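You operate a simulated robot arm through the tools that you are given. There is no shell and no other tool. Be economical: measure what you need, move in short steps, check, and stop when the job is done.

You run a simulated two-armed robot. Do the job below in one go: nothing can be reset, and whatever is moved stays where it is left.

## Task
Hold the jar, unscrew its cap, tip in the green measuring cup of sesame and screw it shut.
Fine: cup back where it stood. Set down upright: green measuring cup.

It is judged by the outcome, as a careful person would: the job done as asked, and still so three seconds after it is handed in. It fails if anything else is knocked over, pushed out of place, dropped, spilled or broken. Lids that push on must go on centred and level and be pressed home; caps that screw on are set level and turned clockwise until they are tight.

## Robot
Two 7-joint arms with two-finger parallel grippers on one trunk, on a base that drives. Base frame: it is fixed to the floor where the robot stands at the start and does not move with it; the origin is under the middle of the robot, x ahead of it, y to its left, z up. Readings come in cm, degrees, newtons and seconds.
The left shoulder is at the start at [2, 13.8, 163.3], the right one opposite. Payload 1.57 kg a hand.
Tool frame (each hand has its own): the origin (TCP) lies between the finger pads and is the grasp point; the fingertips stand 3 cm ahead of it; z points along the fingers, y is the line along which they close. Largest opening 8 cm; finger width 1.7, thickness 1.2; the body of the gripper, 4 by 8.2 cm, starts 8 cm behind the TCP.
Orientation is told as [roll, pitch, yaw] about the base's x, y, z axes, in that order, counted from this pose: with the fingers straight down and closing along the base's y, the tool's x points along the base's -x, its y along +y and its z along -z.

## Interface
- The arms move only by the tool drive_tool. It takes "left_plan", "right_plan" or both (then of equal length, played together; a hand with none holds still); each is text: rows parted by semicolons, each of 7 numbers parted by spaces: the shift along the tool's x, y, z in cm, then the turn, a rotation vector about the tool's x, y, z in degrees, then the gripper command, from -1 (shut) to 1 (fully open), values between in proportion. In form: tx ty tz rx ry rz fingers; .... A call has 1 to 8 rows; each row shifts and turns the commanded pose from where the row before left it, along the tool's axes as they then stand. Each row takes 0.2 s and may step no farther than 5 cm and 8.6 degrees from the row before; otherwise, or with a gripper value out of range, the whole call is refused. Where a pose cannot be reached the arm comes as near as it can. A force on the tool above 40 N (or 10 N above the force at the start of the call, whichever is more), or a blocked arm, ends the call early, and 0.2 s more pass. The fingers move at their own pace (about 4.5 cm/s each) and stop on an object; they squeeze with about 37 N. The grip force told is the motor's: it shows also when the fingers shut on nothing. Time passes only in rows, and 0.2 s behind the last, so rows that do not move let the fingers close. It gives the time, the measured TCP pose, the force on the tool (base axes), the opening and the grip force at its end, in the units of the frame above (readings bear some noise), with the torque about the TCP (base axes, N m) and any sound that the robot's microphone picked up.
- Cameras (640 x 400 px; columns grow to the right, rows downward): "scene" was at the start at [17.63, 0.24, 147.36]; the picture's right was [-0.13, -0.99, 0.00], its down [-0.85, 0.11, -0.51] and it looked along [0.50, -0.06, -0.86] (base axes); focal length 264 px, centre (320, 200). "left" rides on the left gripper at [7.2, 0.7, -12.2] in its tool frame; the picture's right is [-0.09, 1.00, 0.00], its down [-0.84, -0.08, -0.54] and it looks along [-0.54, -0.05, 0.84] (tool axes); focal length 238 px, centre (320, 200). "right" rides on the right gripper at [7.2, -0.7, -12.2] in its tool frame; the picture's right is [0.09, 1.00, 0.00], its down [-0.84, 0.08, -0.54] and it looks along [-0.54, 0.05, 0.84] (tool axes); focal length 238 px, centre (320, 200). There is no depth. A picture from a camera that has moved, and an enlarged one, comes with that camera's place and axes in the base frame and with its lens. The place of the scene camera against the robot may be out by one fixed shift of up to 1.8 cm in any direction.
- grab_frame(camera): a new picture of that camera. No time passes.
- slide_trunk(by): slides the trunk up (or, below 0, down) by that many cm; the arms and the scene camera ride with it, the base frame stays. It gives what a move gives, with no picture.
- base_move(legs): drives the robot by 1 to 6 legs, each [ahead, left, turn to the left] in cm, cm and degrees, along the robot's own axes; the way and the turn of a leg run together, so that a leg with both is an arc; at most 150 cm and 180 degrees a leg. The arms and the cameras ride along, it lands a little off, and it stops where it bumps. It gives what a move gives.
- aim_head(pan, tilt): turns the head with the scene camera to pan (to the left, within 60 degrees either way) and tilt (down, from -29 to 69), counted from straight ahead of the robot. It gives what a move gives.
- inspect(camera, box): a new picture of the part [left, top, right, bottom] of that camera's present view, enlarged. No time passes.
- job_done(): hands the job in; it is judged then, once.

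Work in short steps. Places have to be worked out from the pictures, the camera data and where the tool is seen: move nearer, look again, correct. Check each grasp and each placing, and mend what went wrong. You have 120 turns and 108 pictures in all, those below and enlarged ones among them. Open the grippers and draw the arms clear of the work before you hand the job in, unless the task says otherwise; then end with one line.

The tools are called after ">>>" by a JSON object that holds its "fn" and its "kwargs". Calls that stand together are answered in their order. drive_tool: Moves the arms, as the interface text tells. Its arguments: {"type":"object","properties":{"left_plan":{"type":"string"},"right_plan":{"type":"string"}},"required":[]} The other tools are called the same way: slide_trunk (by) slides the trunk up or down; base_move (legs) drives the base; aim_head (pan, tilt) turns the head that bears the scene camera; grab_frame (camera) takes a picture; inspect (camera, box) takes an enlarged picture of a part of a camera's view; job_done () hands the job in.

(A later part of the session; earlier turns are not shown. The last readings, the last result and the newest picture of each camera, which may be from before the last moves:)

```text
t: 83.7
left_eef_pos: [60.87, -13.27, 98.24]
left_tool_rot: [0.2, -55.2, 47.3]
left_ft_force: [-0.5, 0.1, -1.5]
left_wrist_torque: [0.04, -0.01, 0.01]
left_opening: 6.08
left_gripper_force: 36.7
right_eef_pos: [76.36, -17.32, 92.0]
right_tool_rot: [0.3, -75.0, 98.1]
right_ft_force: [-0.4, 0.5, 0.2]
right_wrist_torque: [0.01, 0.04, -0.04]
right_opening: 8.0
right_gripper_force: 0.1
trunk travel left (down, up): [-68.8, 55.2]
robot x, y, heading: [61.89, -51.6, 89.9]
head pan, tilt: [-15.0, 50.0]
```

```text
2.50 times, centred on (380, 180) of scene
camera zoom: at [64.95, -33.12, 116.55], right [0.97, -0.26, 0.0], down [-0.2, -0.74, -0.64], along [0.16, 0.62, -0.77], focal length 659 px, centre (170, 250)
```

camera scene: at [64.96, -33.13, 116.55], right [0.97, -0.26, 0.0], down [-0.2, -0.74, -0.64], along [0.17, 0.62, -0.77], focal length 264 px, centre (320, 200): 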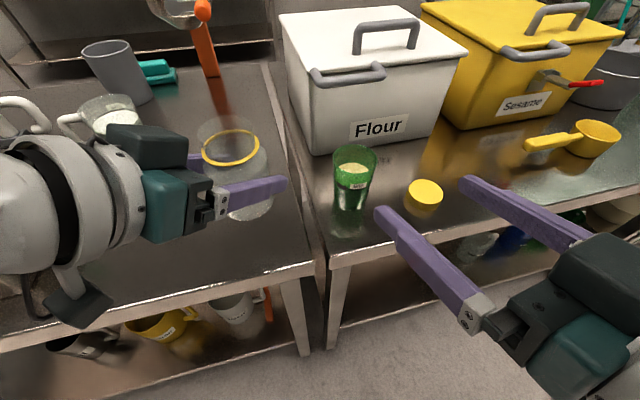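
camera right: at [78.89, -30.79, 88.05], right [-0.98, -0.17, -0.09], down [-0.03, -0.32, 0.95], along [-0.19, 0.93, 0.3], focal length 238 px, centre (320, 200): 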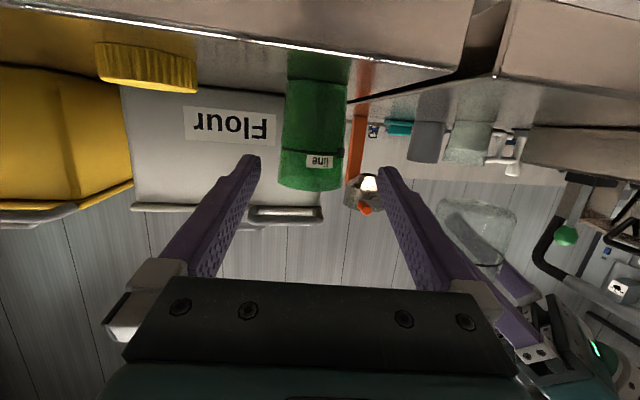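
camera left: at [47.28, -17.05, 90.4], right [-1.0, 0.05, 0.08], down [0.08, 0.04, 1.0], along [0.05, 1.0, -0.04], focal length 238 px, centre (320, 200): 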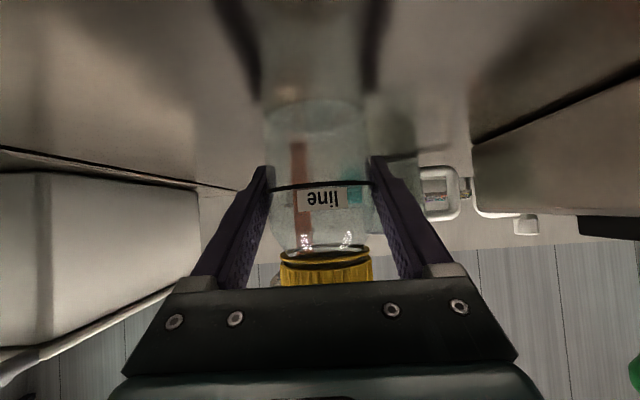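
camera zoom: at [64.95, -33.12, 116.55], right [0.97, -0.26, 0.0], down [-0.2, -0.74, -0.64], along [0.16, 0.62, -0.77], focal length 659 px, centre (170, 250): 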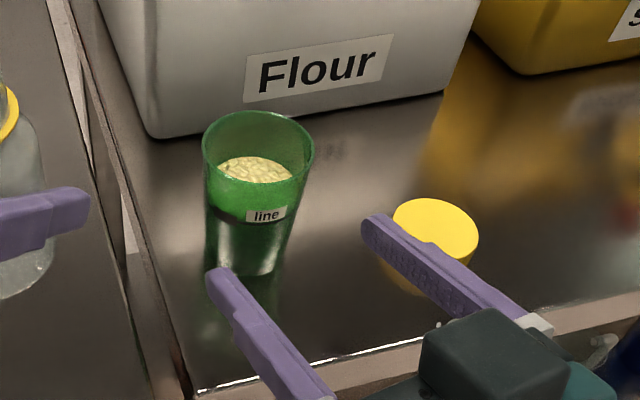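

Cup axis is at about (75.45, -9.3) and centred between the jaws. I advance 8.4 cm with the fingers open.

>>> {"fn": "drive_tool", "kwargs": {"right_plan": "0.2 -0.1 2.8 0 0 0 1;0.2 -0.1 2.8 0 0 0 1;0.15 0 2.8 0 0 0 1;0 0 0 0 0 0 1"}}

>>> {"fn": "grab_frame", "kwargs": {"camera": "right"}}

>>> {"fn": "inspect", "kwargs": {"camera": "scene", "box": [260, 100, 500, 260]}}

```text
t: 84.7
left_eef_pos: [60.88, -13.32, 98.3]
left_tool_rot: [0.2, -55.2, 47.3]
left_ft_force: [0.4, -0.1, -1.6]
left_wrist_torque: [0.02, 0.03, 0.03]
left_opening: 6.08
left_gripper_force: 36.8
right_eef_pos: [75.38, -9.45, 89.24]
right_tool_rot: [0.1, -75.1, 98.3]
right_ft_force: [-0.2, 0.0, -0.8]
right_wrist_torque: [0.02, 0.02, 0.02]
right_opening: 7.97
right_gripper_force: 0.0
trunk travel left (down, up): [-68.8, 55.2]
robot x, y, heading: [62.31, -51.57, 90.2]
head pan, tilt: [-15.0, 50.0]
```

```text
46 pictures are left
camera right: at [78.06, -22.9, 85.36], right [-0.98, -0.17, -0.09], down [-0.03, -0.32, 0.95], along [-0.19, 0.93, 0.3], focal length 238 px, centre (320, 200)
```

right: 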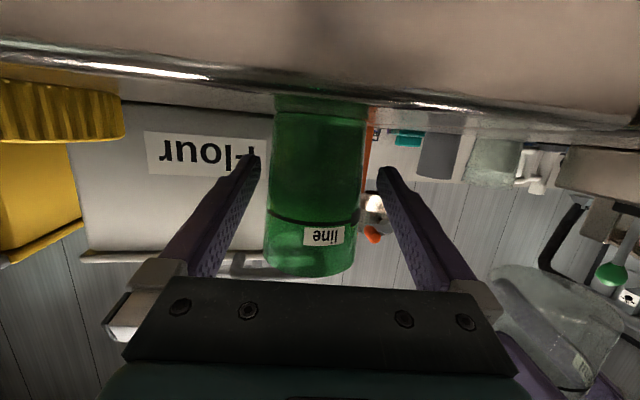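

```text
2.50 times, centred on (380, 180) of scene
camera zoom: at [64.95, -33.12, 116.55], right [0.97, -0.26, 0.0], down [-0.2, -0.74, -0.64], along [0.16, 0.62, -0.77], focal length 659 px, centre (170, 250)
```

zoom: 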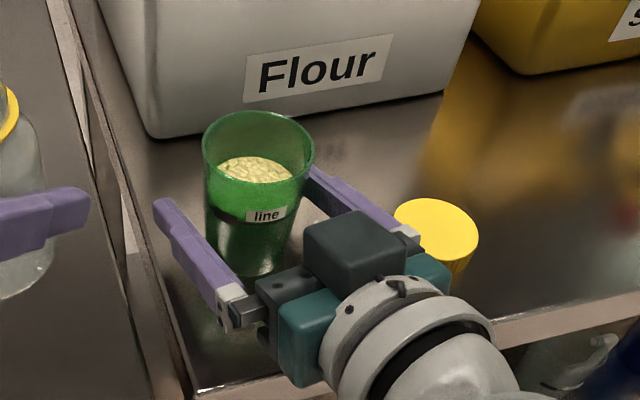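

Cup is between the pads and centred. I close gently.

>>> {"fn": "drive_tool", "kwargs": {"right_plan": "0 -0.12 0 0 0 0 0.6;0 0 0 0 0 0 0.4;0 0 0 0 0 0 0.2;0 0 0 0 0 0 -1;0 0 0 0 0 0 -1;0 0 0 0 0 0 -1"}}

>>> {"fn": "inspect", "kwargs": {"camera": "scene", "box": [260, 100, 500, 260]}}

```text
t: 86.1
left_eef_pos: [60.92, -13.23, 98.32]
left_tool_rot: [0.2, -55.2, 47.4]
left_ft_force: [0.2, 0.3, -1.3]
left_wrist_torque: [-0.01, 0.03, -0.05]
left_opening: 6.07
left_gripper_force: 36.9
right_eef_pos: [75.58, -9.44, 89.24]
right_tool_rot: [0.1, -75.1, 98.2]
right_ft_force: [0.0, -0.3, 2.4]
right_wrist_torque: [0.02, 0.03, -0.02]
right_opening: 5.65
right_gripper_force: 37.6
trunk travel left (down, up): [-68.8, 55.2]
robot x, y, heading: [62.43, -51.61, 90.4]
head pan, tilt: [-15.0, 50.0]
```

```text
2.50 times, centred on (380, 180) of scene
camera zoom: at [64.95, -33.11, 116.55], right [0.97, -0.26, 0.0], down [-0.2, -0.74, -0.64], along [0.16, 0.62, -0.77], focal length 659 px, centre (170, 250)
```

zoom: 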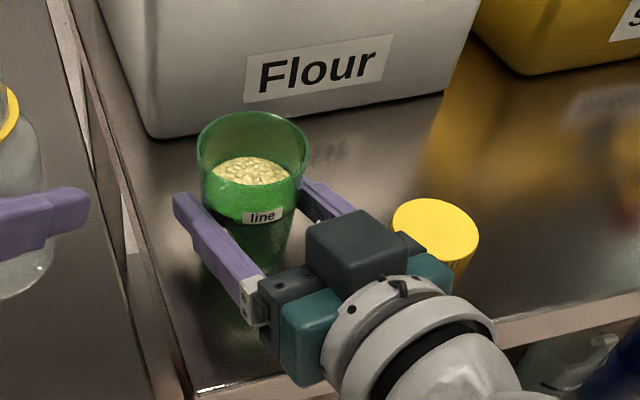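

Cup is held (5.65 cm, 37 N). I lift it straight up 15 cm.

>>> {"fn": "drive_tool", "kwargs": {"right_plan": "-1 0 -0.26 0 0 0 -1;-2.4 0 -0.65 0 0 0 -1;-2.9 0 -0.78 0 0 0 -1;-2.9 0 -0.78 0 0 0 -1;-2.9 0 -0.78 0 0 0 -1;-2.4 0 -0.65 0 0 0 -1;0 0 0 0 0 0 -1"}}

>>> {"fn": "grab_frame", "kwargs": {"camera": "scene"}}

>>> {"fn": "grab_frame", "kwargs": {"camera": "right"}}

```text
t: 87.7
left_eef_pos: [60.93, -13.21, 98.22]
left_tool_rot: [0.1, -55.2, 47.4]
left_ft_force: [-0.1, -0.4, -2.3]
left_wrist_torque: [0.01, 0.01, 0.02]
left_opening: 6.04
left_gripper_force: 36.7
right_eef_pos: [75.6, -9.57, 104.37]
right_tool_rot: [0.1, -75.0, 98.2]
right_ft_force: [-1.1, -0.1, -1.3]
right_wrist_torque: [-0.01, -0.01, 0.01]
right_opening: 5.63
right_gripper_force: 37.2
trunk travel left (down, up): [-68.8, 55.2]
robot x, y, heading: [61.91, -51.62, 90.0]
head pan, tilt: [-15.0, 50.0]
```

```text
43 pictures are left
camera scene: at [64.95, -33.14, 116.55], right [0.97, -0.26, 0.0], down [-0.2, -0.74, -0.64], along [0.16, 0.62, -0.77], focal length 264 px, centre (320, 200)
```

scene: 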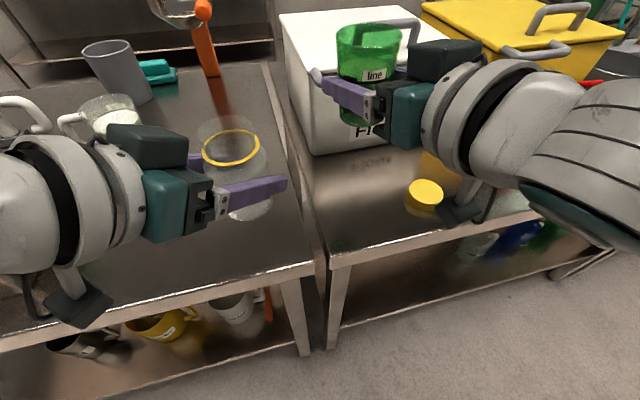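

```text
42 pictures are left
camera right: at [78.18, -22.89, 100.43], right [-0.98, -0.17, -0.09], down [-0.03, -0.32, 0.95], along [-0.19, 0.93, 0.3], focal length 238 px, centre (320, 200)
```

right: 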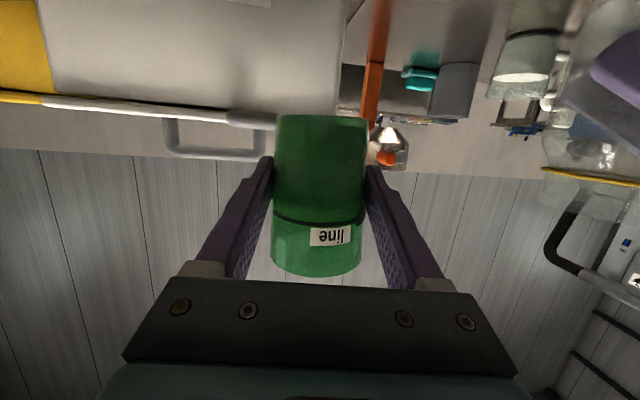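

For the pour, the jaws should be farther below the rim, otherwise the lower jaw would hit the jar while rolling. I set the cup back exactly and re-grip it about 1.8 cm lower.

>>> {"fn": "drive_tool", "kwargs": {"right_plan": "2.4 0 0.65 0 0 0 -1;2.9 0 0.78 0 0 0 -1;2.9 0 0.78 0 0 0 -1;2.9 0 0.78 0 0 0 -1;2.4 0 0.65 0 0 0 -1;0.6 0 0.16 0 0 0 -1;0.35 0 0.09 0 0 0 -1;0 0 0 0 0 0 -1"}}

```text
t: 89.5
left_eef_pos: [60.98, -13.29, 98.38]
left_tool_rot: [0.2, -55.1, 47.4]
left_ft_force: [-0.3, -0.7, -1.9]
left_wrist_torque: [-0.03, 0.03, 0.0]
left_opening: 6.11
left_gripper_force: 37.0
right_eef_pos: [75.6, -9.4, 89.25]
right_tool_rot: [0.1, -75.1, 98.2]
right_ft_force: [-0.6, -0.3, -0.2]
right_wrist_torque: [-0.01, 0.0, -0.01]
right_opening: 5.6
right_gripper_force: 36.6
trunk travel left (down, up): [-68.8, 55.2]
robot x, y, heading: [62.06, -51.55, 90.2]
head pan, tilt: [-15.0, 50.0]
```

Back at the same height, barely loaded. I settle another half-millimetre, open, go 1.8 cm lower and re-close.

>>> {"fn": "drive_tool", "kwargs": {"right_plan": "0.06 0 0.01 0 0 0 -1;0 0 0 0 0 0 0.5;0 0 0 0 0 0 0.6;0 0 0 0 0 0 0.7;0.85 0 0.23 0 0 0 0.7;0.85 0 0.23 0 0 0 0.7;0 0 0 0 0 0 0.7"}}

>>> {"fn": "grab_frame", "kwargs": {"camera": "right"}}

>>> {"fn": "inspect", "kwargs": {"camera": "scene", "box": [260, 100, 500, 260]}}

```text
t: 91.1
left_eef_pos: [60.89, -13.24, 98.36]
left_tool_rot: [0.3, -55.2, 47.5]
left_ft_force: [0.0, 0.4, -1.8]
left_wrist_torque: [0.01, 0.02, -0.01]
left_opening: 6.08
left_gripper_force: 36.9
right_eef_pos: [75.5, -9.38, 87.45]
right_tool_rot: [0.1, -75.1, 98.2]
right_ft_force: [0.8, 0.0, 0.5]
right_wrist_torque: [-0.03, -0.02, 0.01]
right_opening: 6.79
right_gripper_force: 0.0
trunk travel left (down, up): [-68.8, 55.2]
robot x, y, heading: [62.0, -51.51, 90.0]
head pan, tilt: [-15.0, 50.0]
```

```text
41 pictures are left
camera right: at [78.2, -22.69, 83.49], right [-0.98, -0.17, -0.09], down [-0.03, -0.32, 0.95], along [-0.19, 0.93, 0.3], focal length 238 px, centre (320, 200)
```

right: 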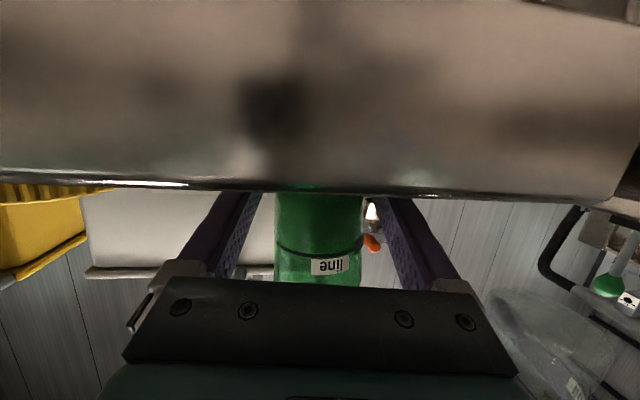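

```text
2.50 times, centred on (380, 180) of scene
camera zoom: at [64.95, -33.12, 116.55], right [0.97, -0.26, 0.0], down [-0.2, -0.74, -0.64], along [0.16, 0.62, -0.77], focal length 659 px, centre (170, 250)
```

zoom: 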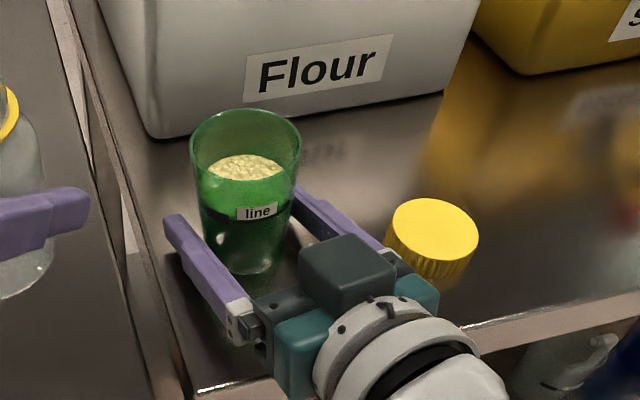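

Cup stands upright, though about 0.4 cm toward the left jaw. I centre the hand on it and close.

>>> {"fn": "drive_tool", "kwargs": {"right_plan": "0 0.3 0 0 0 0 0.6;0 0 0 0 0 0 0.4;0 0 0 0 0 0 0.2;0 0 0 0 0 0 -1;0 0 0 0 0 0 -1;0 0 0 0 0 0 -1"}}

>>> {"fn": "inspect", "kwargs": {"camera": "scene", "box": [260, 100, 500, 260]}}

```text
t: 92.5
left_eef_pos: [61.09, -13.29, 98.35]
left_tool_rot: [0.2, -55.3, 47.4]
left_ft_force: [0.1, -0.8, -1.1]
left_wrist_torque: [-0.06, -0.01, 0.01]
left_opening: 6.05
left_gripper_force: 36.8
right_eef_pos: [75.38, -9.31, 87.27]
right_tool_rot: [0.1, -75.1, 98.2]
right_ft_force: [0.7, 0.4, 0.5]
right_wrist_torque: [0.0, -0.04, -0.02]
right_opening: 5.46
right_gripper_force: 37.2
trunk travel left (down, up): [-68.8, 55.2]
robot x, y, heading: [62.11, -51.52, 90.1]
head pan, tilt: [-15.0, 50.0]
```

```text
2.50 times, centred on (380, 180) of scene
camera zoom: at [64.96, -33.12, 116.55], right [0.97, -0.26, 0.0], down [-0.2, -0.74, -0.64], along [0.16, 0.62, -0.77], focal length 659 px, centre (170, 250)
```

zoom: 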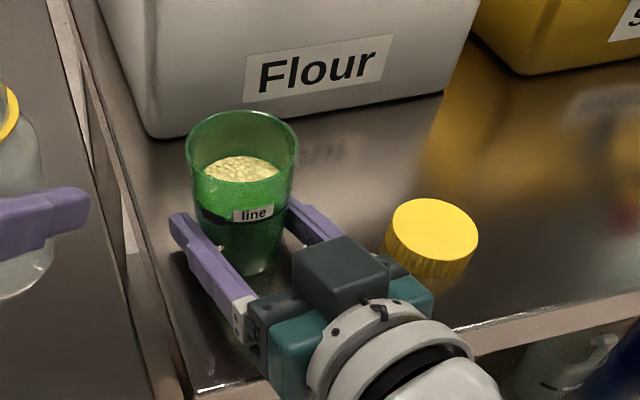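

Gripped lower (5.46 cm). I note that the original cup place corresponds to a release at about TCP (76.2, -9.8). I lift to z ≈ 107.

>>> {"fn": "drive_tool", "kwargs": {"right_plan": "-1 0 -0.26 0 0 0 -1;-2.5 0 -0.67 0 0 0 -1;-3.1 0 -0.83 0 0 0 -1;-3.1 0 -0.83 0 0 0 -1;-3.1 0 -0.83 0 0 0 -1;-3.1 0 -0.83 0 0 0 -1;-3.1 0 -0.83 0 0 0 -1;0 0 0 0 0 0 -1"}}

>>> {"fn": "aim_head", "kwargs": {"pan": 0, "tilt": 35}}

>>> {"fn": "grab_frame", "kwargs": {"camera": "scene"}}

```text
t: 94.3
left_eef_pos: [60.91, -13.12, 98.19]
left_tool_rot: [0.2, -55.2, 47.4]
left_ft_force: [-0.4, 0.0, -1.6]
left_wrist_torque: [0.0, 0.0, -0.02]
left_opening: 6.06
left_gripper_force: 36.7
right_eef_pos: [75.49, -9.37, 107.06]
right_tool_rot: [-0.1, -75.1, 98.3]
right_ft_force: [-1.0, -0.6, -2.3]
right_wrist_torque: [-0.02, -0.01, 0.03]
right_opening: 5.43
right_gripper_force: 37.0
trunk travel left (down, up): [-68.8, 55.2]
robot x, y, heading: [61.69, -51.36, 90.0]
head pan, tilt: [-15.0, 50.0]
```

```text
t: 95.1
left_eef_pos: [60.92, -13.39, 98.3]
left_tool_rot: [0.2, -55.2, 47.4]
left_ft_force: [0.8, 0.4, -2.0]
left_wrist_torque: [0.02, 0.0, -0.01]
left_opening: 6.1
left_gripper_force: 36.9
right_eef_pos: [75.58, -9.45, 106.94]
right_tool_rot: [0.1, -75.0, 98.1]
right_ft_force: [-0.3, 0.3, -1.9]
right_wrist_torque: [-0.04, 0.0, -0.02]
right_opening: 5.4
right_gripper_force: 37.4
trunk travel left (down, up): [-68.8, 55.2]
robot x, y, heading: [61.63, -51.69, 90.1]
head pan, tilt: [0.0, 35.0]
```

```text
38 pictures are left
camera scene: at [62.96, -31.77, 118.71], right [1.0, 0.0, 0.0], down [0.0, -0.57, -0.82], along [0.0, 0.82, -0.57], focal length 264 px, centre (320, 200)
```

scene: 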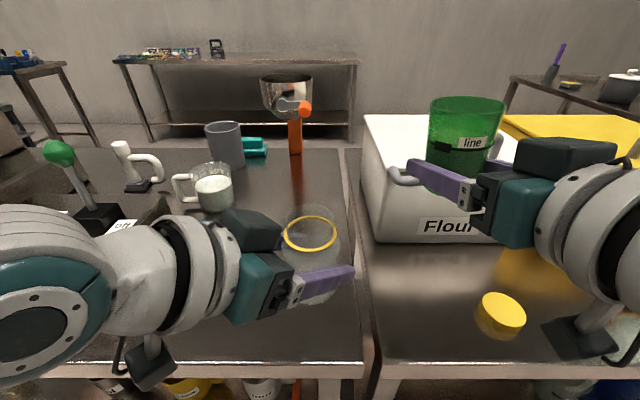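

I enlarge the jar mouth and the cup to fix the mouth height.

>>> {"fn": "inspect", "kwargs": {"camera": "scene", "box": [250, 170, 370, 310]}}

>>> {"fn": "inspect", "kwargs": {"camera": "scene", "box": [390, 80, 540, 220]}}

```text
2.86 times, centred on (310, 240) of scene
camera zoom: at [62.96, -31.77, 118.71], right [1.0, 0.0, 0.0], down [0.0, -0.57, -0.82], along [0.0, 0.82, -0.57], focal length 753 px, centre (349, 86)
```

zoom: 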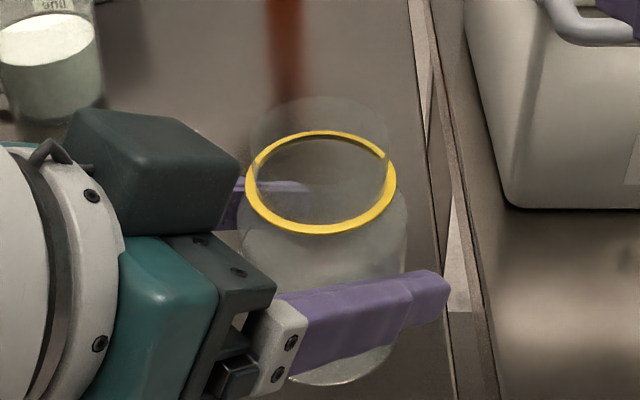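

```text
2.86 times, centred on (465, 150) of scene
camera zoom: at [62.96, -31.77, 118.71], right [1.0, 0.0, 0.0], down [0.0, -0.57, -0.82], along [0.0, 0.82, -0.57], focal length 753 px, centre (-94, 343)
```

zoom: 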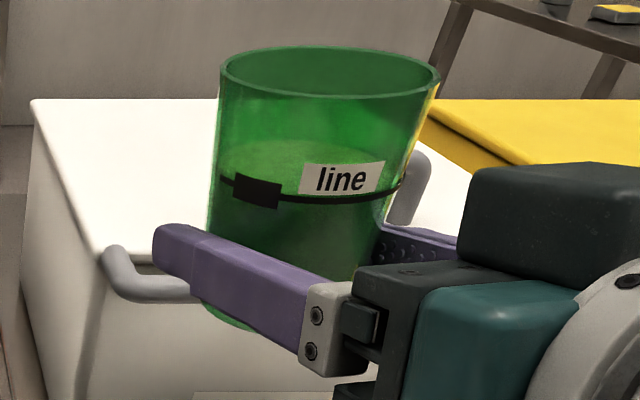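

Mouth top ≈ z 103.5–104, cup rim is 5.7 cm above the TCP with radius ≈ 3.1, and the fill is about 3 cm below the rim. I move the cup to the right of the jar and roll it 45°, where nothing should flow yet.

>>> {"fn": "drive_tool", "kwargs": {"right_plan": "0.18 2.4 -0.7 0 0 0 -1;0.18 2.4 -0.7 0 0 0 -1;0 0 0 0 0 -7.5 -1;0 0 0 0 0 -7.5 -1;0 0 0 0 0 -7.5 -1;0 0 0 0 0 -7.5 -1;0 0 0 0 0 0 -1"}}

>>> {"fn": "grab_frame", "kwargs": {"camera": "scene"}}

```text
t: 96.7
left_eef_pos: [61.08, -13.22, 98.34]
left_tool_rot: [0.2, -55.2, 47.4]
left_ft_force: [0.1, -1.1, -1.4]
left_wrist_torque: [-0.02, -0.01, -0.02]
left_opening: 6.07
left_gripper_force: 37.2
right_eef_pos: [70.67, -11.6, 106.96]
right_tool_rot: [-61.9, -56.6, 164.2]
right_ft_force: [1.0, 0.4, -1.4]
right_wrist_torque: [0.03, 0.0, -0.01]
right_opening: 5.38
right_gripper_force: 36.9
trunk travel left (down, up): [-68.8, 55.2]
robot x, y, heading: [61.7, -51.8, 90.1]
head pan, tilt: [0.0, 35.0]
```

```text
35 pictures are left
camera scene: at [62.95, -31.77, 118.72], right [1.0, 0.0, 0.0], down [0.0, -0.57, -0.82], along [0.0, 0.82, -0.57], focal length 264 px, centre (320, 200)
```

scene: 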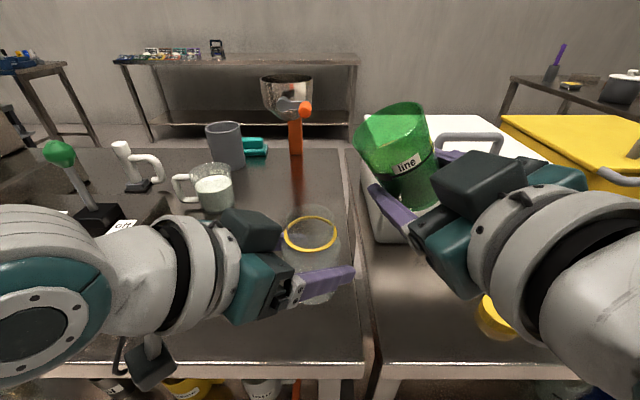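

No spill, roll works as planned (30° so far). I go on to 60° roll while bringing the lip over the jar mouth.

>>> {"fn": "drive_tool", "kwargs": {"right_plan": "0.03 0.88 0.27 0 0 -7.5 -1;-0.08 0.87 0.27 0 0 -7.5 -1;-0.2 0.85 0.27 0 0 -7.5 -1;-0.31 0.82 0.27 0 0 -7.5 -1;0 0 0 0 0 0 -1"}}

>>> {"fn": "grab_frame", "kwargs": {"camera": "scene"}}

>>> {"fn": "inspect", "kwargs": {"camera": "scene", "box": [250, 120, 450, 320]}}

```text
t: 97.9
left_eef_pos: [60.99, -13.25, 98.29]
left_tool_rot: [0.2, -55.3, 47.4]
left_ft_force: [0.5, 0.3, -2.4]
left_wrist_torque: [0.04, 0.0, -0.01]
left_opening: 6.05
left_gripper_force: 37.1
right_eef_pos: [67.69, -11.33, 105.03]
right_tool_rot: [-73.0, -28.8, 179.9]
right_ft_force: [-0.1, -1.3, -2.2]
right_wrist_torque: [-0.03, -0.01, 0.01]
right_opening: 5.43
right_gripper_force: 36.6
trunk travel left (down, up): [-68.8, 55.2]
robot x, y, heading: [62.13, -51.7, 90.3]
head pan, tilt: [0.0, 35.0]
```

```text
34 pictures are left
camera scene: at [62.95, -31.77, 118.72], right [1.0, 0.0, 0.0], down [0.0, -0.57, -0.82], along [0.0, 0.82, -0.57], focal length 264 px, centre (320, 200)
```

scene: 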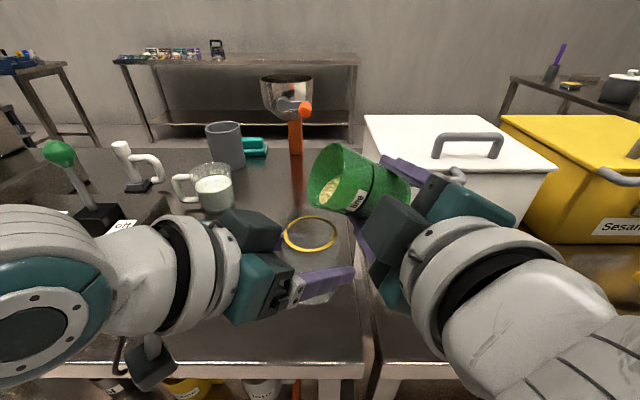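

```text
2.00 times, centred on (350, 220) of scene
camera zoom: at [62.95, -31.77, 118.72], right [1.0, 0.0, 0.0], down [0.0, -0.57, -0.82], along [0.0, 0.82, -0.57], focal length 527 px, centre (260, 160)
```

zoom: 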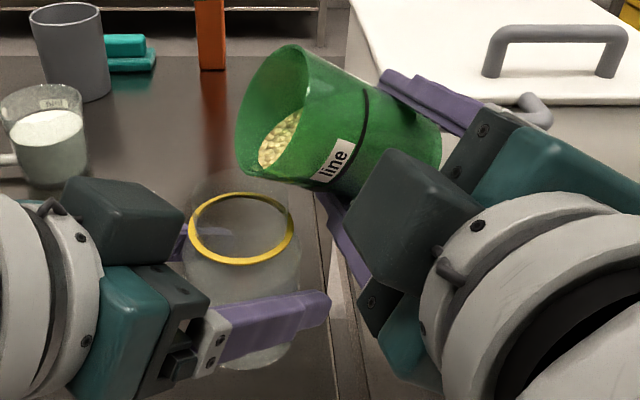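

The lip is just above and slightly right of the mouth; I check the forward alignment from the left wrist camera.

>>> {"fn": "grab_frame", "kwargs": {"camera": "left"}}

>>> {"fn": "grab_frame", "kwargs": {"camera": "right"}}

```text
32 pictures are left
camera left: at [50.89, -23.35, 99.33], right [-0.7, 0.71, 0.08], down [0.08, -0.03, 1.0], along [0.71, 0.7, -0.04], focal length 238 px, centre (320, 200)
```

left: 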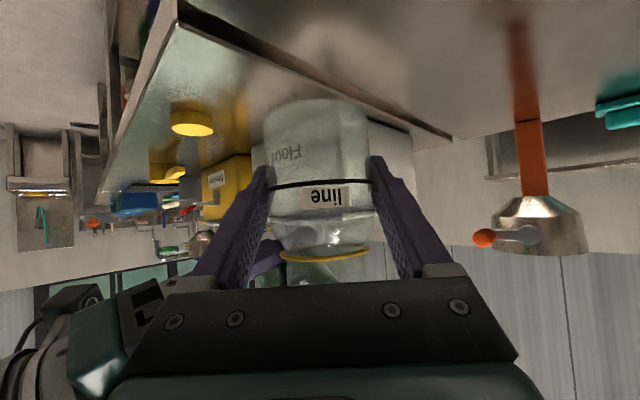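

```text
31 pictures are left
camera right: at [76.0, -22.91, 105.11], right [-0.38, -0.29, -0.88], down [-0.69, -0.54, 0.48], along [-0.61, 0.79, 0.0], focal length 238 px, centre (320, 200)
```

right: 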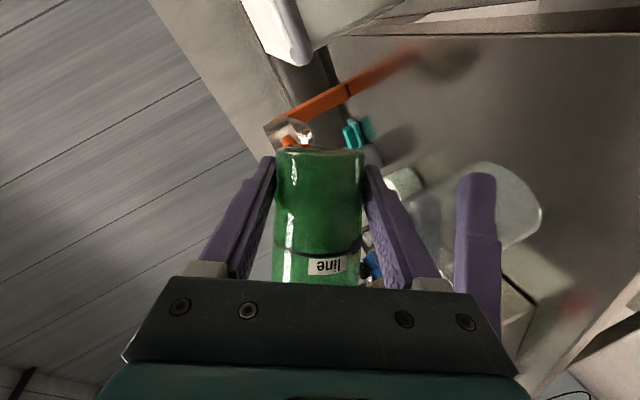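

Geometry agrees with the plan to within a few mm. I continue slowly from 60° to 75° roll, compensating so the lip stays over the mouth.

>>> {"fn": "drive_tool", "kwargs": {"right_plan": "-0.24 -0.34 0.01 0 0 -3.75 -1;-0.22 -0.36 0.01 0 0 -3.75 -1;-0.19 -0.37 0.01 0 0 -3.75 -1;-0.17 -0.38 0 0 0 -3.75 -1;0 0 0 0 0 0 -1;0 0 0 0 0 0 -1"}}

>>> {"fn": "inspect", "kwargs": {"camera": "scene", "box": [250, 120, 450, 320]}}

```text
t: 99.3
left_eef_pos: [60.98, -13.26, 98.4]
left_tool_rot: [0.3, -55.3, 47.4]
left_ft_force: [-0.3, -0.1, -1.9]
left_wrist_torque: [-0.03, -0.03, -0.03]
left_opening: 6.04
left_gripper_force: 36.9
right_eef_pos: [67.66, -11.0, 106.64]
right_tool_rot: [-74.5, -14.5, -175.6]
right_ft_force: [-0.3, -1.2, -1.1]
right_wrist_torque: [-0.01, 0.0, -0.01]
right_opening: 5.43
right_gripper_force: 36.9
trunk travel left (down, up): [-68.8, 55.2]
robot x, y, heading: [62.26, -51.85, 90.3]
head pan, tilt: [0.0, 35.0]
```

```text
2.00 times, centred on (350, 220) of scene
camera zoom: at [62.95, -31.77, 118.72], right [1.0, 0.0, 0.0], down [0.0, -0.57, -0.82], along [0.0, 0.82, -0.57], focal length 527 px, centre (260, 160)
```

zoom: 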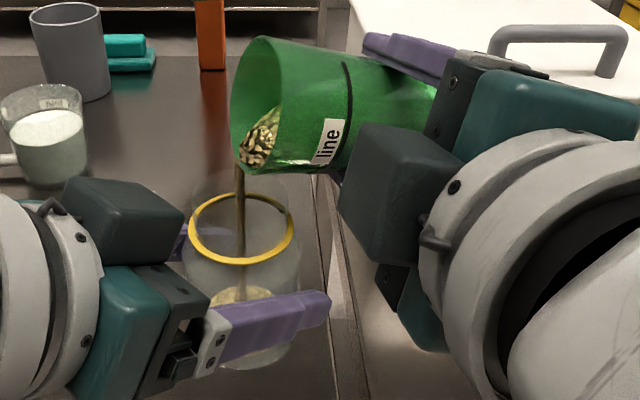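

Sesame is streaming right into the middle of the jar. I wait briefly and continue to 90°.

>>> {"fn": "drive_tool", "kwargs": {"right_plan": "0 0 0 0 0 0 -1;0 0 0 0 0 0 -1;-0.23 -0.33 -0.03 0 0 -3.75 -1;-0.21 -0.35 -0.03 0 0 -3.75 -1;-0.19 -0.36 -0.04 0 0 -3.75 -1;-0.16 -0.37 -0.04 0 0 -3.75 -1;0 0 0 0 0 0 -1;0 0 0 0 0 0 -1"}}

>>> {"fn": "inspect", "kwargs": {"camera": "scene", "box": [250, 120, 450, 320]}}

```text
t: 101.1
left_eef_pos: [60.94, -13.35, 98.34]
left_tool_rot: [0.2, -55.2, 47.5]
left_ft_force: [-0.4, 0.1, -1.6]
left_wrist_torque: [0.0, 0.0, -0.02]
left_opening: 6.08
left_gripper_force: 37.3
right_eef_pos: [66.91, -10.77, 108.03]
right_tool_rot: [-75.2, 0.0, -171.7]
right_ft_force: [-1.2, -0.6, -2.6]
right_wrist_torque: [-0.02, -0.03, -0.03]
right_opening: 5.4
right_gripper_force: 37.2
trunk travel left (down, up): [-68.8, 55.2]
robot x, y, heading: [62.36, -51.83, 90.1]
head pan, tilt: [0.0, 35.0]
```

```text
2.00 times, centred on (350, 220) of scene
camera zoom: at [62.95, -31.77, 118.72], right [1.0, 0.0, 0.0], down [0.0, -0.57, -0.82], along [0.0, 0.82, -0.57], focal length 527 px, centre (260, 160)
```

zoom: 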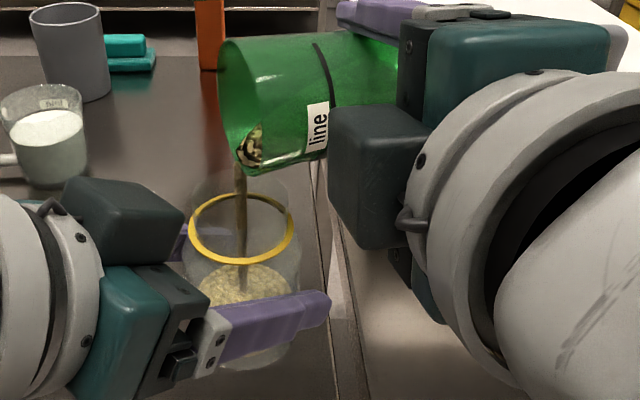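

Still flowing cleanly. I continue to 105°.

>>> {"fn": "drive_tool", "kwargs": {"right_plan": "0 0 0 0 0 0 -1;0 0 0 0 0 0 -1;-0.23 -0.33 -0.05 0 0 -3.75 -1;-0.2 -0.35 -0.05 0 0 -3.75 -1;-0.18 -0.36 -0.05 0 0 -3.75 -1;-0.16 -0.37 -0.05 0 0 -3.75 -1;0 0 0 0 0 0 -1;0 0 0 0 0 0 -1"}}

>>> {"fn": "inspect", "kwargs": {"camera": "scene", "box": [250, 120, 450, 320]}}

```text
t: 102.9
left_eef_pos: [61.02, -13.36, 98.26]
left_tool_rot: [0.1, -55.2, 47.4]
left_ft_force: [0.1, -0.5, -2.2]
left_wrist_torque: [0.01, 0.0, 0.0]
left_opening: 6.07
left_gripper_force: 37.2
right_eef_pos: [65.97, -10.82, 109.34]
right_tool_rot: [-74.6, 14.5, -167.8]
right_ft_force: [0.7, 0.2, -2.1]
right_wrist_torque: [-0.02, -0.07, -0.03]
right_opening: 5.39
right_gripper_force: 36.6
trunk travel left (down, up): [-68.8, 55.2]
robot x, y, heading: [61.8, -51.7, 90.1]
head pan, tilt: [0.0, 35.0]
```

```text
2.00 times, centred on (350, 220) of scene
camera zoom: at [62.95, -31.77, 118.72], right [1.0, 0.0, 0.0], down [0.0, -0.57, -0.82], along [0.0, 0.82, -0.57], focal length 527 px, centre (260, 160)
```

zoom: 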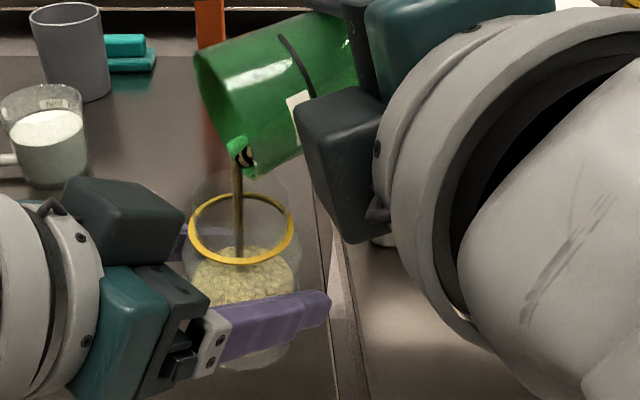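

Continuing to 120°.

>>> {"fn": "drive_tool", "kwargs": {"right_plan": "0 0 0 0 0 0 -1;-0.21 -0.33 -0.07 0 0 -3.75 -1;-0.19 -0.34 -0.07 0 0 -3.75 -1;-0.17 -0.35 -0.07 0 0 -3.75 -1;-0.15 -0.36 -0.07 0 0 -3.75 -1;0 0 0 0 0 0 -1;0 0 0 0 0 0 -1;0 0 0 0 0 0 -1"}}

>>> {"fn": "inspect", "kwargs": {"camera": "scene", "box": [250, 120, 450, 320]}}

```text
t: 104.7
left_eef_pos: [60.98, -13.35, 98.28]
left_tool_rot: [0.2, -55.2, 47.3]
left_ft_force: [0.3, -0.7, -1.9]
left_wrist_torque: [-0.02, -0.01, -0.04]
left_opening: 6.08
left_gripper_force: 37.0
right_eef_pos: [64.86, -11.0, 110.46]
right_tool_rot: [-73.0, 28.9, -163.1]
right_ft_force: [-0.4, 0.0, -1.0]
right_wrist_torque: [-0.01, -0.01, -0.02]
right_opening: 5.41
right_gripper_force: 36.5
trunk travel left (down, up): [-68.8, 55.2]
robot x, y, heading: [62.17, -52.09, 90.2]
head pan, tilt: [0.0, 35.0]
```

```text
2.00 times, centred on (350, 220) of scene
camera zoom: at [62.95, -31.77, 118.72], right [1.0, 0.0, 0.0], down [0.0, -0.57, -0.82], along [0.0, 0.82, -0.57], focal length 527 px, centre (260, 160)
```

zoom: 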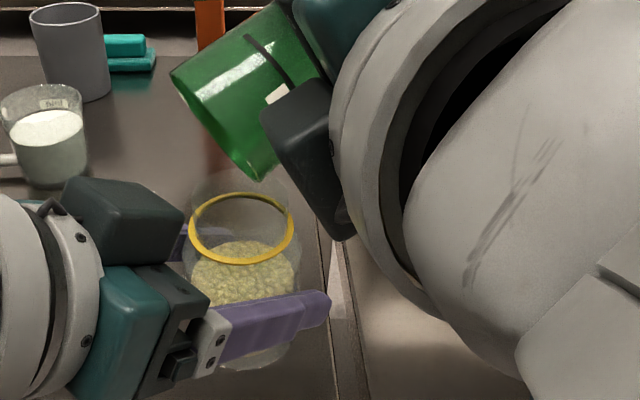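

The stream has stopped. I go a final 15° to 135° to shake out the last grains.

>>> {"fn": "drive_tool", "kwargs": {"right_plan": "-0.22 -0.33 -0.09 0 0 -3.75 -1;-0.2 -0.34 -0.09 0 0 -3.75 -1;-0.18 -0.36 -0.09 0 0 -3.75 -1;-0.16 -0.37 -0.09 0 0 -3.75 -1;0 0 0 0 0 0 -1;0 0 0 0 0 0 -1;0 0 0 0 0 0 -1;0 0 0 0 0 0 -1"}}

>>> {"fn": "inspect", "kwargs": {"camera": "scene", "box": [250, 120, 450, 320]}}

```text
t: 106.5
left_eef_pos: [61.01, -13.33, 98.28]
left_tool_rot: [0.2, -55.2, 47.3]
left_ft_force: [-0.2, 0.1, -2.2]
left_wrist_torque: [-0.01, -0.02, -0.01]
left_opening: 6.06
left_gripper_force: 36.8
right_eef_pos: [63.52, -11.44, 111.35]
right_tool_rot: [-69.4, 43.1, -157.2]
right_ft_force: [-0.8, -0.3, -1.4]
right_wrist_torque: [0.02, -0.01, -0.03]
right_opening: 5.4
right_gripper_force: 36.9
trunk travel left (down, up): [-68.8, 55.2]
robot x, y, heading: [62.05, -51.42, 90.1]
head pan, tilt: [0.0, 35.0]
```

```text
2.00 times, centred on (350, 220) of scene
camera zoom: at [62.97, -31.77, 118.72], right [1.0, 0.0, 0.0], down [0.0, -0.57, -0.82], along [0.0, 0.82, -0.57], focal length 527 px, centre (260, 160)
```

zoom: 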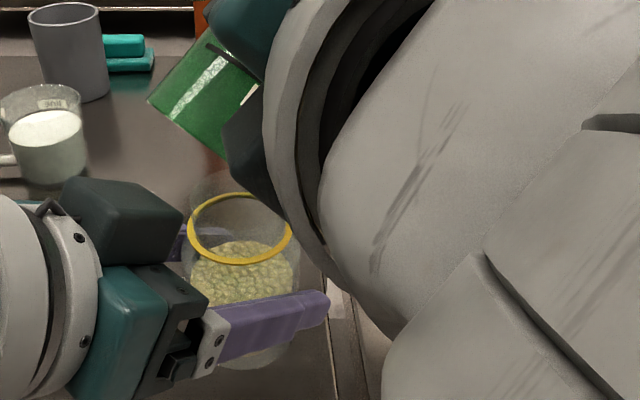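

The cup is empty. I carry it away to the right and roll it back upright.

>>> {"fn": "drive_tool", "kwargs": {"right_plan": "3.17 2.5 -0.13 0 0 0 -1;3.17 2.5 -0.13 0 0 0 -1;0 0 0 0 0 8.44 -1;0 0 0 0 0 8.44 -1;0 0 0 0 0 8.44 -1;0 0 0 0 0 8.44 -1;0 0 0 0 0 8.44 -1;0 0 0 0 0 8.44 -1"}}

>>> {"fn": "drive_tool", "kwargs": {"right_plan": "0 0 0 0 0 8.44 -1;0 0 0 0 0 8.44 -1;0 0 0 0 0 8.44 -1;0 0 0 0 0 8.44 -1;0 0 0 0 0 8.44 -1;0 0 0 0 0 8.44 -1;0 0 0 0 0 8.44 -1;0 0 0 0 0 8.44 -1"}}

>>> {"fn": "drive_tool", "kwargs": {"right_plan": "0 0 0 0 0 8.44 -1;0 0 0 0 0 8.44 -1;0 0 0 0 0 0 -1"}}

```text
t: 108.3
left_eef_pos: [61.08, -13.26, 98.29]
left_tool_rot: [0.2, -55.2, 47.4]
left_ft_force: [-0.2, -0.5, -2.4]
left_wrist_torque: [0.04, 0.0, 0.0]
left_opening: 6.08
left_gripper_force: 36.8
right_eef_pos: [71.37, -10.1, 112.05]
right_tool_rot: [-75.0, -5.7, -173.3]
right_ft_force: [0.3, -0.5, -1.8]
right_wrist_torque: [0.03, 0.0, -0.02]
right_opening: 5.41
right_gripper_force: 36.4
trunk travel left (down, up): [-68.8, 55.2]
robot x, y, heading: [61.67, -51.76, 89.8]
head pan, tilt: [0.0, 35.0]
```

```text
t: 110.1
left_eef_pos: [60.91, -13.32, 98.22]
left_tool_rot: [0.3, -55.2, 47.5]
left_ft_force: [-0.4, 0.2, -1.2]
left_wrist_torque: [0.01, 0.04, -0.02]
left_opening: 6.06
left_gripper_force: 37.0
right_eef_pos: [71.44, -10.22, 112.22]
right_tool_rot: [-47.0, -67.9, 147.5]
right_ft_force: [0.3, -0.4, -1.6]
right_wrist_torque: [-0.06, 0.03, 0.0]
right_opening: 5.4
right_gripper_force: 37.4
trunk travel left (down, up): [-68.8, 55.2]
robot x, y, heading: [61.78, -51.62, 90.0]
head pan, tilt: [0.0, 35.0]
```

```text
t: 110.9
left_eef_pos: [61.08, -13.27, 98.3]
left_tool_rot: [0.2, -55.1, 47.3]
left_ft_force: [-0.1, 0.0, -2.0]
left_wrist_torque: [-0.01, -0.01, 0.05]
left_opening: 6.07
left_gripper_force: 36.8
right_eef_pos: [71.51, -10.16, 112.15]
right_tool_rot: [0.7, -75.1, 97.6]
right_ft_force: [0.0, 0.0, -1.0]
right_wrist_torque: [-0.01, -0.03, 0.01]
right_opening: 5.4
right_gripper_force: 37.1
trunk travel left (down, up): [-68.8, 55.2]
robot x, y, heading: [62.37, -51.53, 90.3]
head pan, tilt: [0.0, 35.0]
```

Cup is upright again. I bring it above its old place and down to about 1 cm above the table.

>>> {"fn": "drive_tool", "kwargs": {"right_plan": "0.04 -2.35 -0.15 0 0 0 -1;0.04 -2.35 -0.15 0 0 0 -1;3.83 0 1.03 0 0 0 -1;3.83 0 1.03 0 0 0 -1;3.83 0 1.03 0 0 0 -1;3.83 0 1.03 0 0 0 -1;3.83 0 1.03 0 0 0 -1;0 0 0 0 0 0 -1"}}

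>>> {"fn": "aim_head", "kwargs": {"pan": -15, "tilt": 50}}

>>> {"fn": "inspect", "kwargs": {"camera": "scene", "box": [260, 100, 500, 260]}}

```text
t: 112.7
left_eef_pos: [60.95, -13.35, 98.28]
left_tool_rot: [0.1, -55.2, 47.4]
left_ft_force: [0.4, 0.5, -2.2]
left_wrist_torque: [0.0, 0.03, -0.04]
left_opening: 6.07
left_gripper_force: 36.8
right_eef_pos: [75.88, -9.74, 92.47]
right_tool_rot: [0.2, -75.0, 98.0]
right_ft_force: [0.1, 0.5, -1.0]
right_wrist_torque: [-0.03, -0.01, 0.02]
right_opening: 5.4
right_gripper_force: 37.5
trunk travel left (down, up): [-68.8, 55.2]
robot x, y, heading: [62.48, -51.45, 90.2]
head pan, tilt: [0.0, 35.0]
```

```text
t: 113.4
left_eef_pos: [60.86, -13.31, 98.36]
left_tool_rot: [0.1, -55.2, 47.3]
left_ft_force: [0.7, -1.3, -2.1]
left_wrist_torque: [-0.02, 0.0, 0.02]
left_opening: 6.07
left_gripper_force: 37.2
right_eef_pos: [75.94, -9.85, 92.56]
right_tool_rot: [0.4, -75.0, 98.0]
right_ft_force: [0.4, 0.2, -1.7]
right_wrist_torque: [-0.04, -0.02, 0.02]
right_opening: 5.41
right_gripper_force: 37.3
trunk travel left (down, up): [-68.8, 55.2]
robot x, y, heading: [62.01, -51.72, 90.2]
head pan, tilt: [-15.0, 50.0]
```

```text
2.50 times, centred on (380, 180) of scene
camera zoom: at [64.94, -33.13, 116.55], right [0.97, -0.26, 0.0], down [-0.2, -0.74, -0.64], along [0.16, 0.62, -0.77], focal length 659 px, centre (170, 250)
```

zoom: 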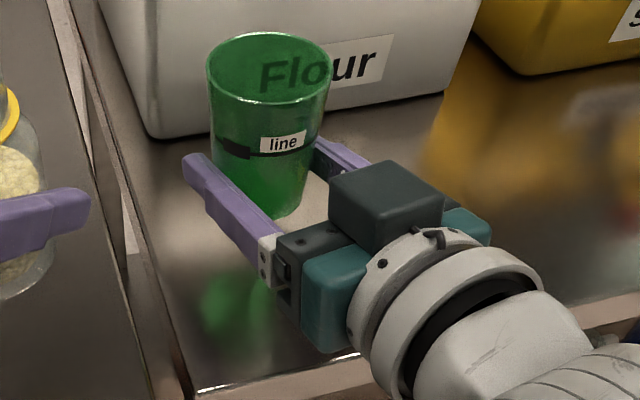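

Cup is empty and upright. I lower it to just above contact, then in small steps.

>>> {"fn": "drive_tool", "kwargs": {"right_plan": "1.55 -0.1 0.4 0 0 0 -1;1.55 -0.1 0.4 0 0 0 -1;1.35 0 0.36 0 0 0 -1;0.1 0 0.03 0 0 0 -1;0.1 0 0.03 0 0 0 -1;0 0 0 0 0 0 -1"}}

>>> {"fn": "inspect", "kwargs": {"camera": "scene", "box": [260, 100, 500, 260]}}

```text
t: 114.8
left_eef_pos: [60.97, -13.32, 98.32]
left_tool_rot: [0.2, -55.2, 47.4]
left_ft_force: [0.1, 0.3, -2.1]
left_wrist_torque: [-0.03, -0.02, 0.0]
left_opening: 6.09
left_gripper_force: 37.0
right_eef_pos: [76.24, -9.8, 87.56]
right_tool_rot: [0.3, -75.1, 98.0]
right_ft_force: [0.7, 0.4, -1.5]
right_wrist_torque: [-0.01, 0.04, 0.0]
right_opening: 5.39
right_gripper_force: 36.9
trunk travel left (down, up): [-68.8, 55.2]
robot x, y, heading: [62.5, -51.65, 90.0]
head pan, tilt: [-15.0, 50.0]
```

```text
2.50 times, centred on (380, 180) of scene
camera zoom: at [64.95, -33.14, 116.55], right [0.97, -0.26, 0.0], down [-0.2, -0.74, -0.64], along [0.16, 0.62, -0.77], focal length 659 px, centre (170, 250)
```

zoom: 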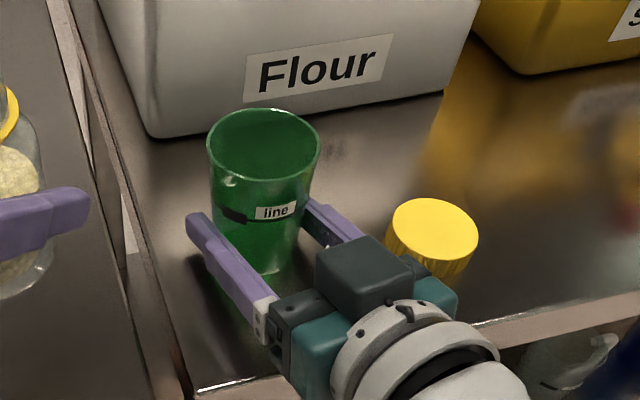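

The cup is within about 0.3 cm of its original place. I lower the last few millimetres.

>>> {"fn": "drive_tool", "kwargs": {"right_plan": "0.1 0.1 0.03 0 0 0 -1;0.1 0 0.03 0 0 0 -1;0.1 0 0.03 0 0 0 -1;0 0 0 0 0 0 -1"}}

```text
t: 115.8
left_eef_pos: [60.97, -13.21, 98.34]
left_tool_rot: [0.2, -55.2, 47.5]
left_ft_force: [1.2, 0.1, -2.6]
left_wrist_torque: [0.02, 0.0, 0.01]
left_opening: 6.08
left_gripper_force: 36.7
right_eef_pos: [76.11, -9.76, 87.4]
right_tool_rot: [0.3, -75.3, 97.9]
right_ft_force: [-1.4, -0.4, 3.1]
right_wrist_torque: [0.0, 0.01, 0.0]
right_opening: 5.36
right_gripper_force: 36.4
trunk travel left (down, up): [-68.8, 55.2]
robot x, y, heading: [62.41, -51.86, 89.8]
head pan, tilt: [-15.0, 50.0]
```

Contact (3 N). I open slowly and draw straight back along the fingers.

>>> {"fn": "drive_tool", "kwargs": {"right_plan": "0 0 0 0 0 0 0.45;0 0 0 0 0 0 0.6;0 0 0 0 0 0 0.8;0 0 0 0 0 0 1;0 0 0 0 0 0 1"}}

>>> {"fn": "inspect", "kwargs": {"camera": "scene", "box": [260, 100, 500, 260]}}

```text
t: 117.0
left_eef_pos: [61.05, -13.2, 98.3]
left_tool_rot: [0.2, -55.2, 47.5]
left_ft_force: [-0.2, -0.1, -1.6]
left_wrist_torque: [0.01, -0.01, 0.02]
left_opening: 6.1
left_gripper_force: 36.7
right_eef_pos: [76.08, -9.79, 87.37]
right_tool_rot: [0.3, -75.0, 98.0]
right_ft_force: [0.6, 0.3, 0.5]
right_wrist_torque: [-0.01, -0.01, 0.02]
right_opening: 7.98
right_gripper_force: 0.1
trunk travel left (down, up): [-68.8, 55.2]
robot x, y, heading: [62.13, -51.9, 90.2]
head pan, tilt: [-15.0, 50.0]
```

```text
2.50 times, centred on (380, 180) of scene
camera zoom: at [64.95, -33.13, 116.55], right [0.97, -0.26, 0.0], down [-0.2, -0.74, -0.64], along [0.16, 0.62, -0.77], focal length 659 px, centre (170, 250)
```

zoom: 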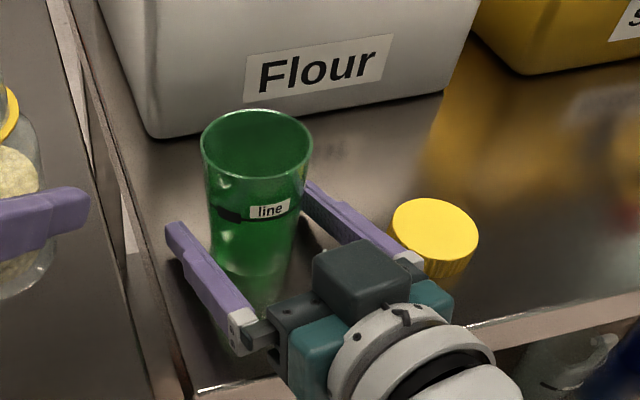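

Cup stands at its original place within a couple of millimetres. I withdraw straight back, then up.

>>> {"fn": "drive_tool", "kwargs": {"right_plan": "0 0 -3.5 0 0 0 1;0 0 -3.5 0 0 0 1;0 0 -3.5 0 0 0 1;0 0 -3.5 0 0 0 1;-4 0 -1 0 0 0 1;-4 0 -1 0 0 0 1;-3 0 -0.8 0 0 0 1;0 0 0 0 0 0 1"}}

>>> {"fn": "drive_tool", "kwargs": {"right_plan": "0 0 0 0 8.3 0 1;0 0 0 0 8.3 0 1;0 0 0 0 8.3 0 1;0 0 0 0 8.3 0 1;0 0 0 0 8.3 0 1;0 0 0 0 8.3 0 1;0 0 0 0 8.3 0 1;0 0 0 0 8.3 0 1"}}

>>> {"fn": "grab_frame", "kwargs": {"camera": "scene"}}

```text
t: 118.8
left_eef_pos: [61.0, -13.37, 98.37]
left_tool_rot: [0.2, -55.2, 47.4]
left_ft_force: [0.7, -1.1, -3.1]
left_wrist_torque: [-0.02, -0.03, 0.03]
left_opening: 6.06
left_gripper_force: 37.0
right_eef_pos: [78.18, -22.89, 102.3]
right_tool_rot: [0.2, -75.0, 97.9]
right_ft_force: [0.4, 0.8, 0.7]
right_wrist_torque: [-0.01, -0.03, 0.0]
right_opening: 8.01
right_gripper_force: 0.1
trunk travel left (down, up): [-68.8, 55.2]
robot x, y, heading: [61.7, -51.55, 89.8]
head pan, tilt: [-15.0, 50.0]
```

```text
t: 120.6
left_eef_pos: [60.89, -13.21, 98.41]
left_tool_rot: [0.2, -55.2, 47.4]
left_ft_force: [0.1, 0.6, -2.5]
left_wrist_torque: [-0.02, -0.01, 0.01]
left_opening: 6.06
left_gripper_force: 37.2
right_eef_pos: [78.18, -22.45, 101.55]
right_tool_rot: [-0.1, -8.5, 98.2]
right_ft_force: [-0.6, 0.3, 0.5]
right_wrist_torque: [-0.01, -0.01, -0.02]
right_opening: 7.97
right_gripper_force: 0.0
right hand out of reach, approached as far as the arm can: row 3, 4
trunk travel left (down, up): [-68.8, 55.2]
robot x, y, heading: [62.22, -51.5, 90.0]
head pan, tilt: [-15.0, 50.0]
```

```text
22 pictures are left
camera scene: at [64.94, -33.12, 116.55], right [0.97, -0.26, 0.0], down [-0.2, -0.74, -0.64], along [0.16, 0.62, -0.77], focal length 264 px, centre (320, 200)
```

scene: 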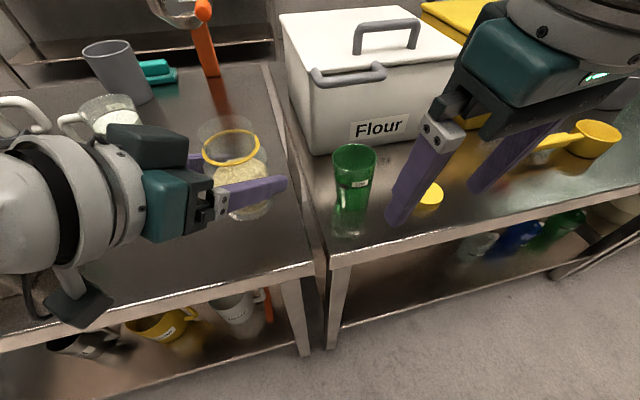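

I finish pitching to vertical and move above the cap.

>>> {"fn": "drive_tool", "kwargs": {"right_plan": "0 0 0 0 8.5 0 1;-2.32 -2.57 0 0 0 0 0.75;-2.32 -2.57 0 0 0 0 0.75;-2.32 -2.57 0 0 0 0 0.75;-2.32 -2.57 0 0 0 0 0.75;0 0 2 0 0 0 0.75;0 0 0 0 0 0 0.75"}}

>>> {"fn": "grab_frame", "kwargs": {"camera": "right"}}

```text
t: 122.2
left_eef_pos: [60.92, -13.17, 98.28]
left_tool_rot: [0.2, -55.2, 47.3]
left_ft_force: [-0.3, -0.3, -2.7]
left_wrist_torque: [-0.02, -0.01, 0.0]
left_opening: 6.07
left_gripper_force: 36.8
right_eef_pos: [86.9, -12.05, 99.69]
right_tool_rot: [0.1, -0.3, 98.3]
right_ft_force: [-0.9, -0.7, -0.4]
right_wrist_torque: [-0.01, -0.04, 0.02]
right_opening: 6.97
right_gripper_force: 0.1
trunk travel left (down, up): [-68.8, 55.2]
robot x, y, heading: [62.08, -51.55, 90.3]
head pan, tilt: [-15.0, 50.0]
```

```text
21 pictures are left
camera right: at [88.54, -19.11, 111.78], right [-0.97, -0.23, 0.0], down [-0.2, 0.82, 0.54], along [-0.13, 0.53, -0.84], focal length 238 px, centre (320, 200)
```

right: 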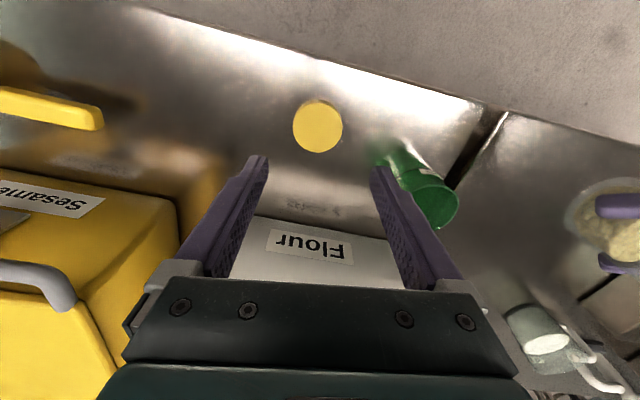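

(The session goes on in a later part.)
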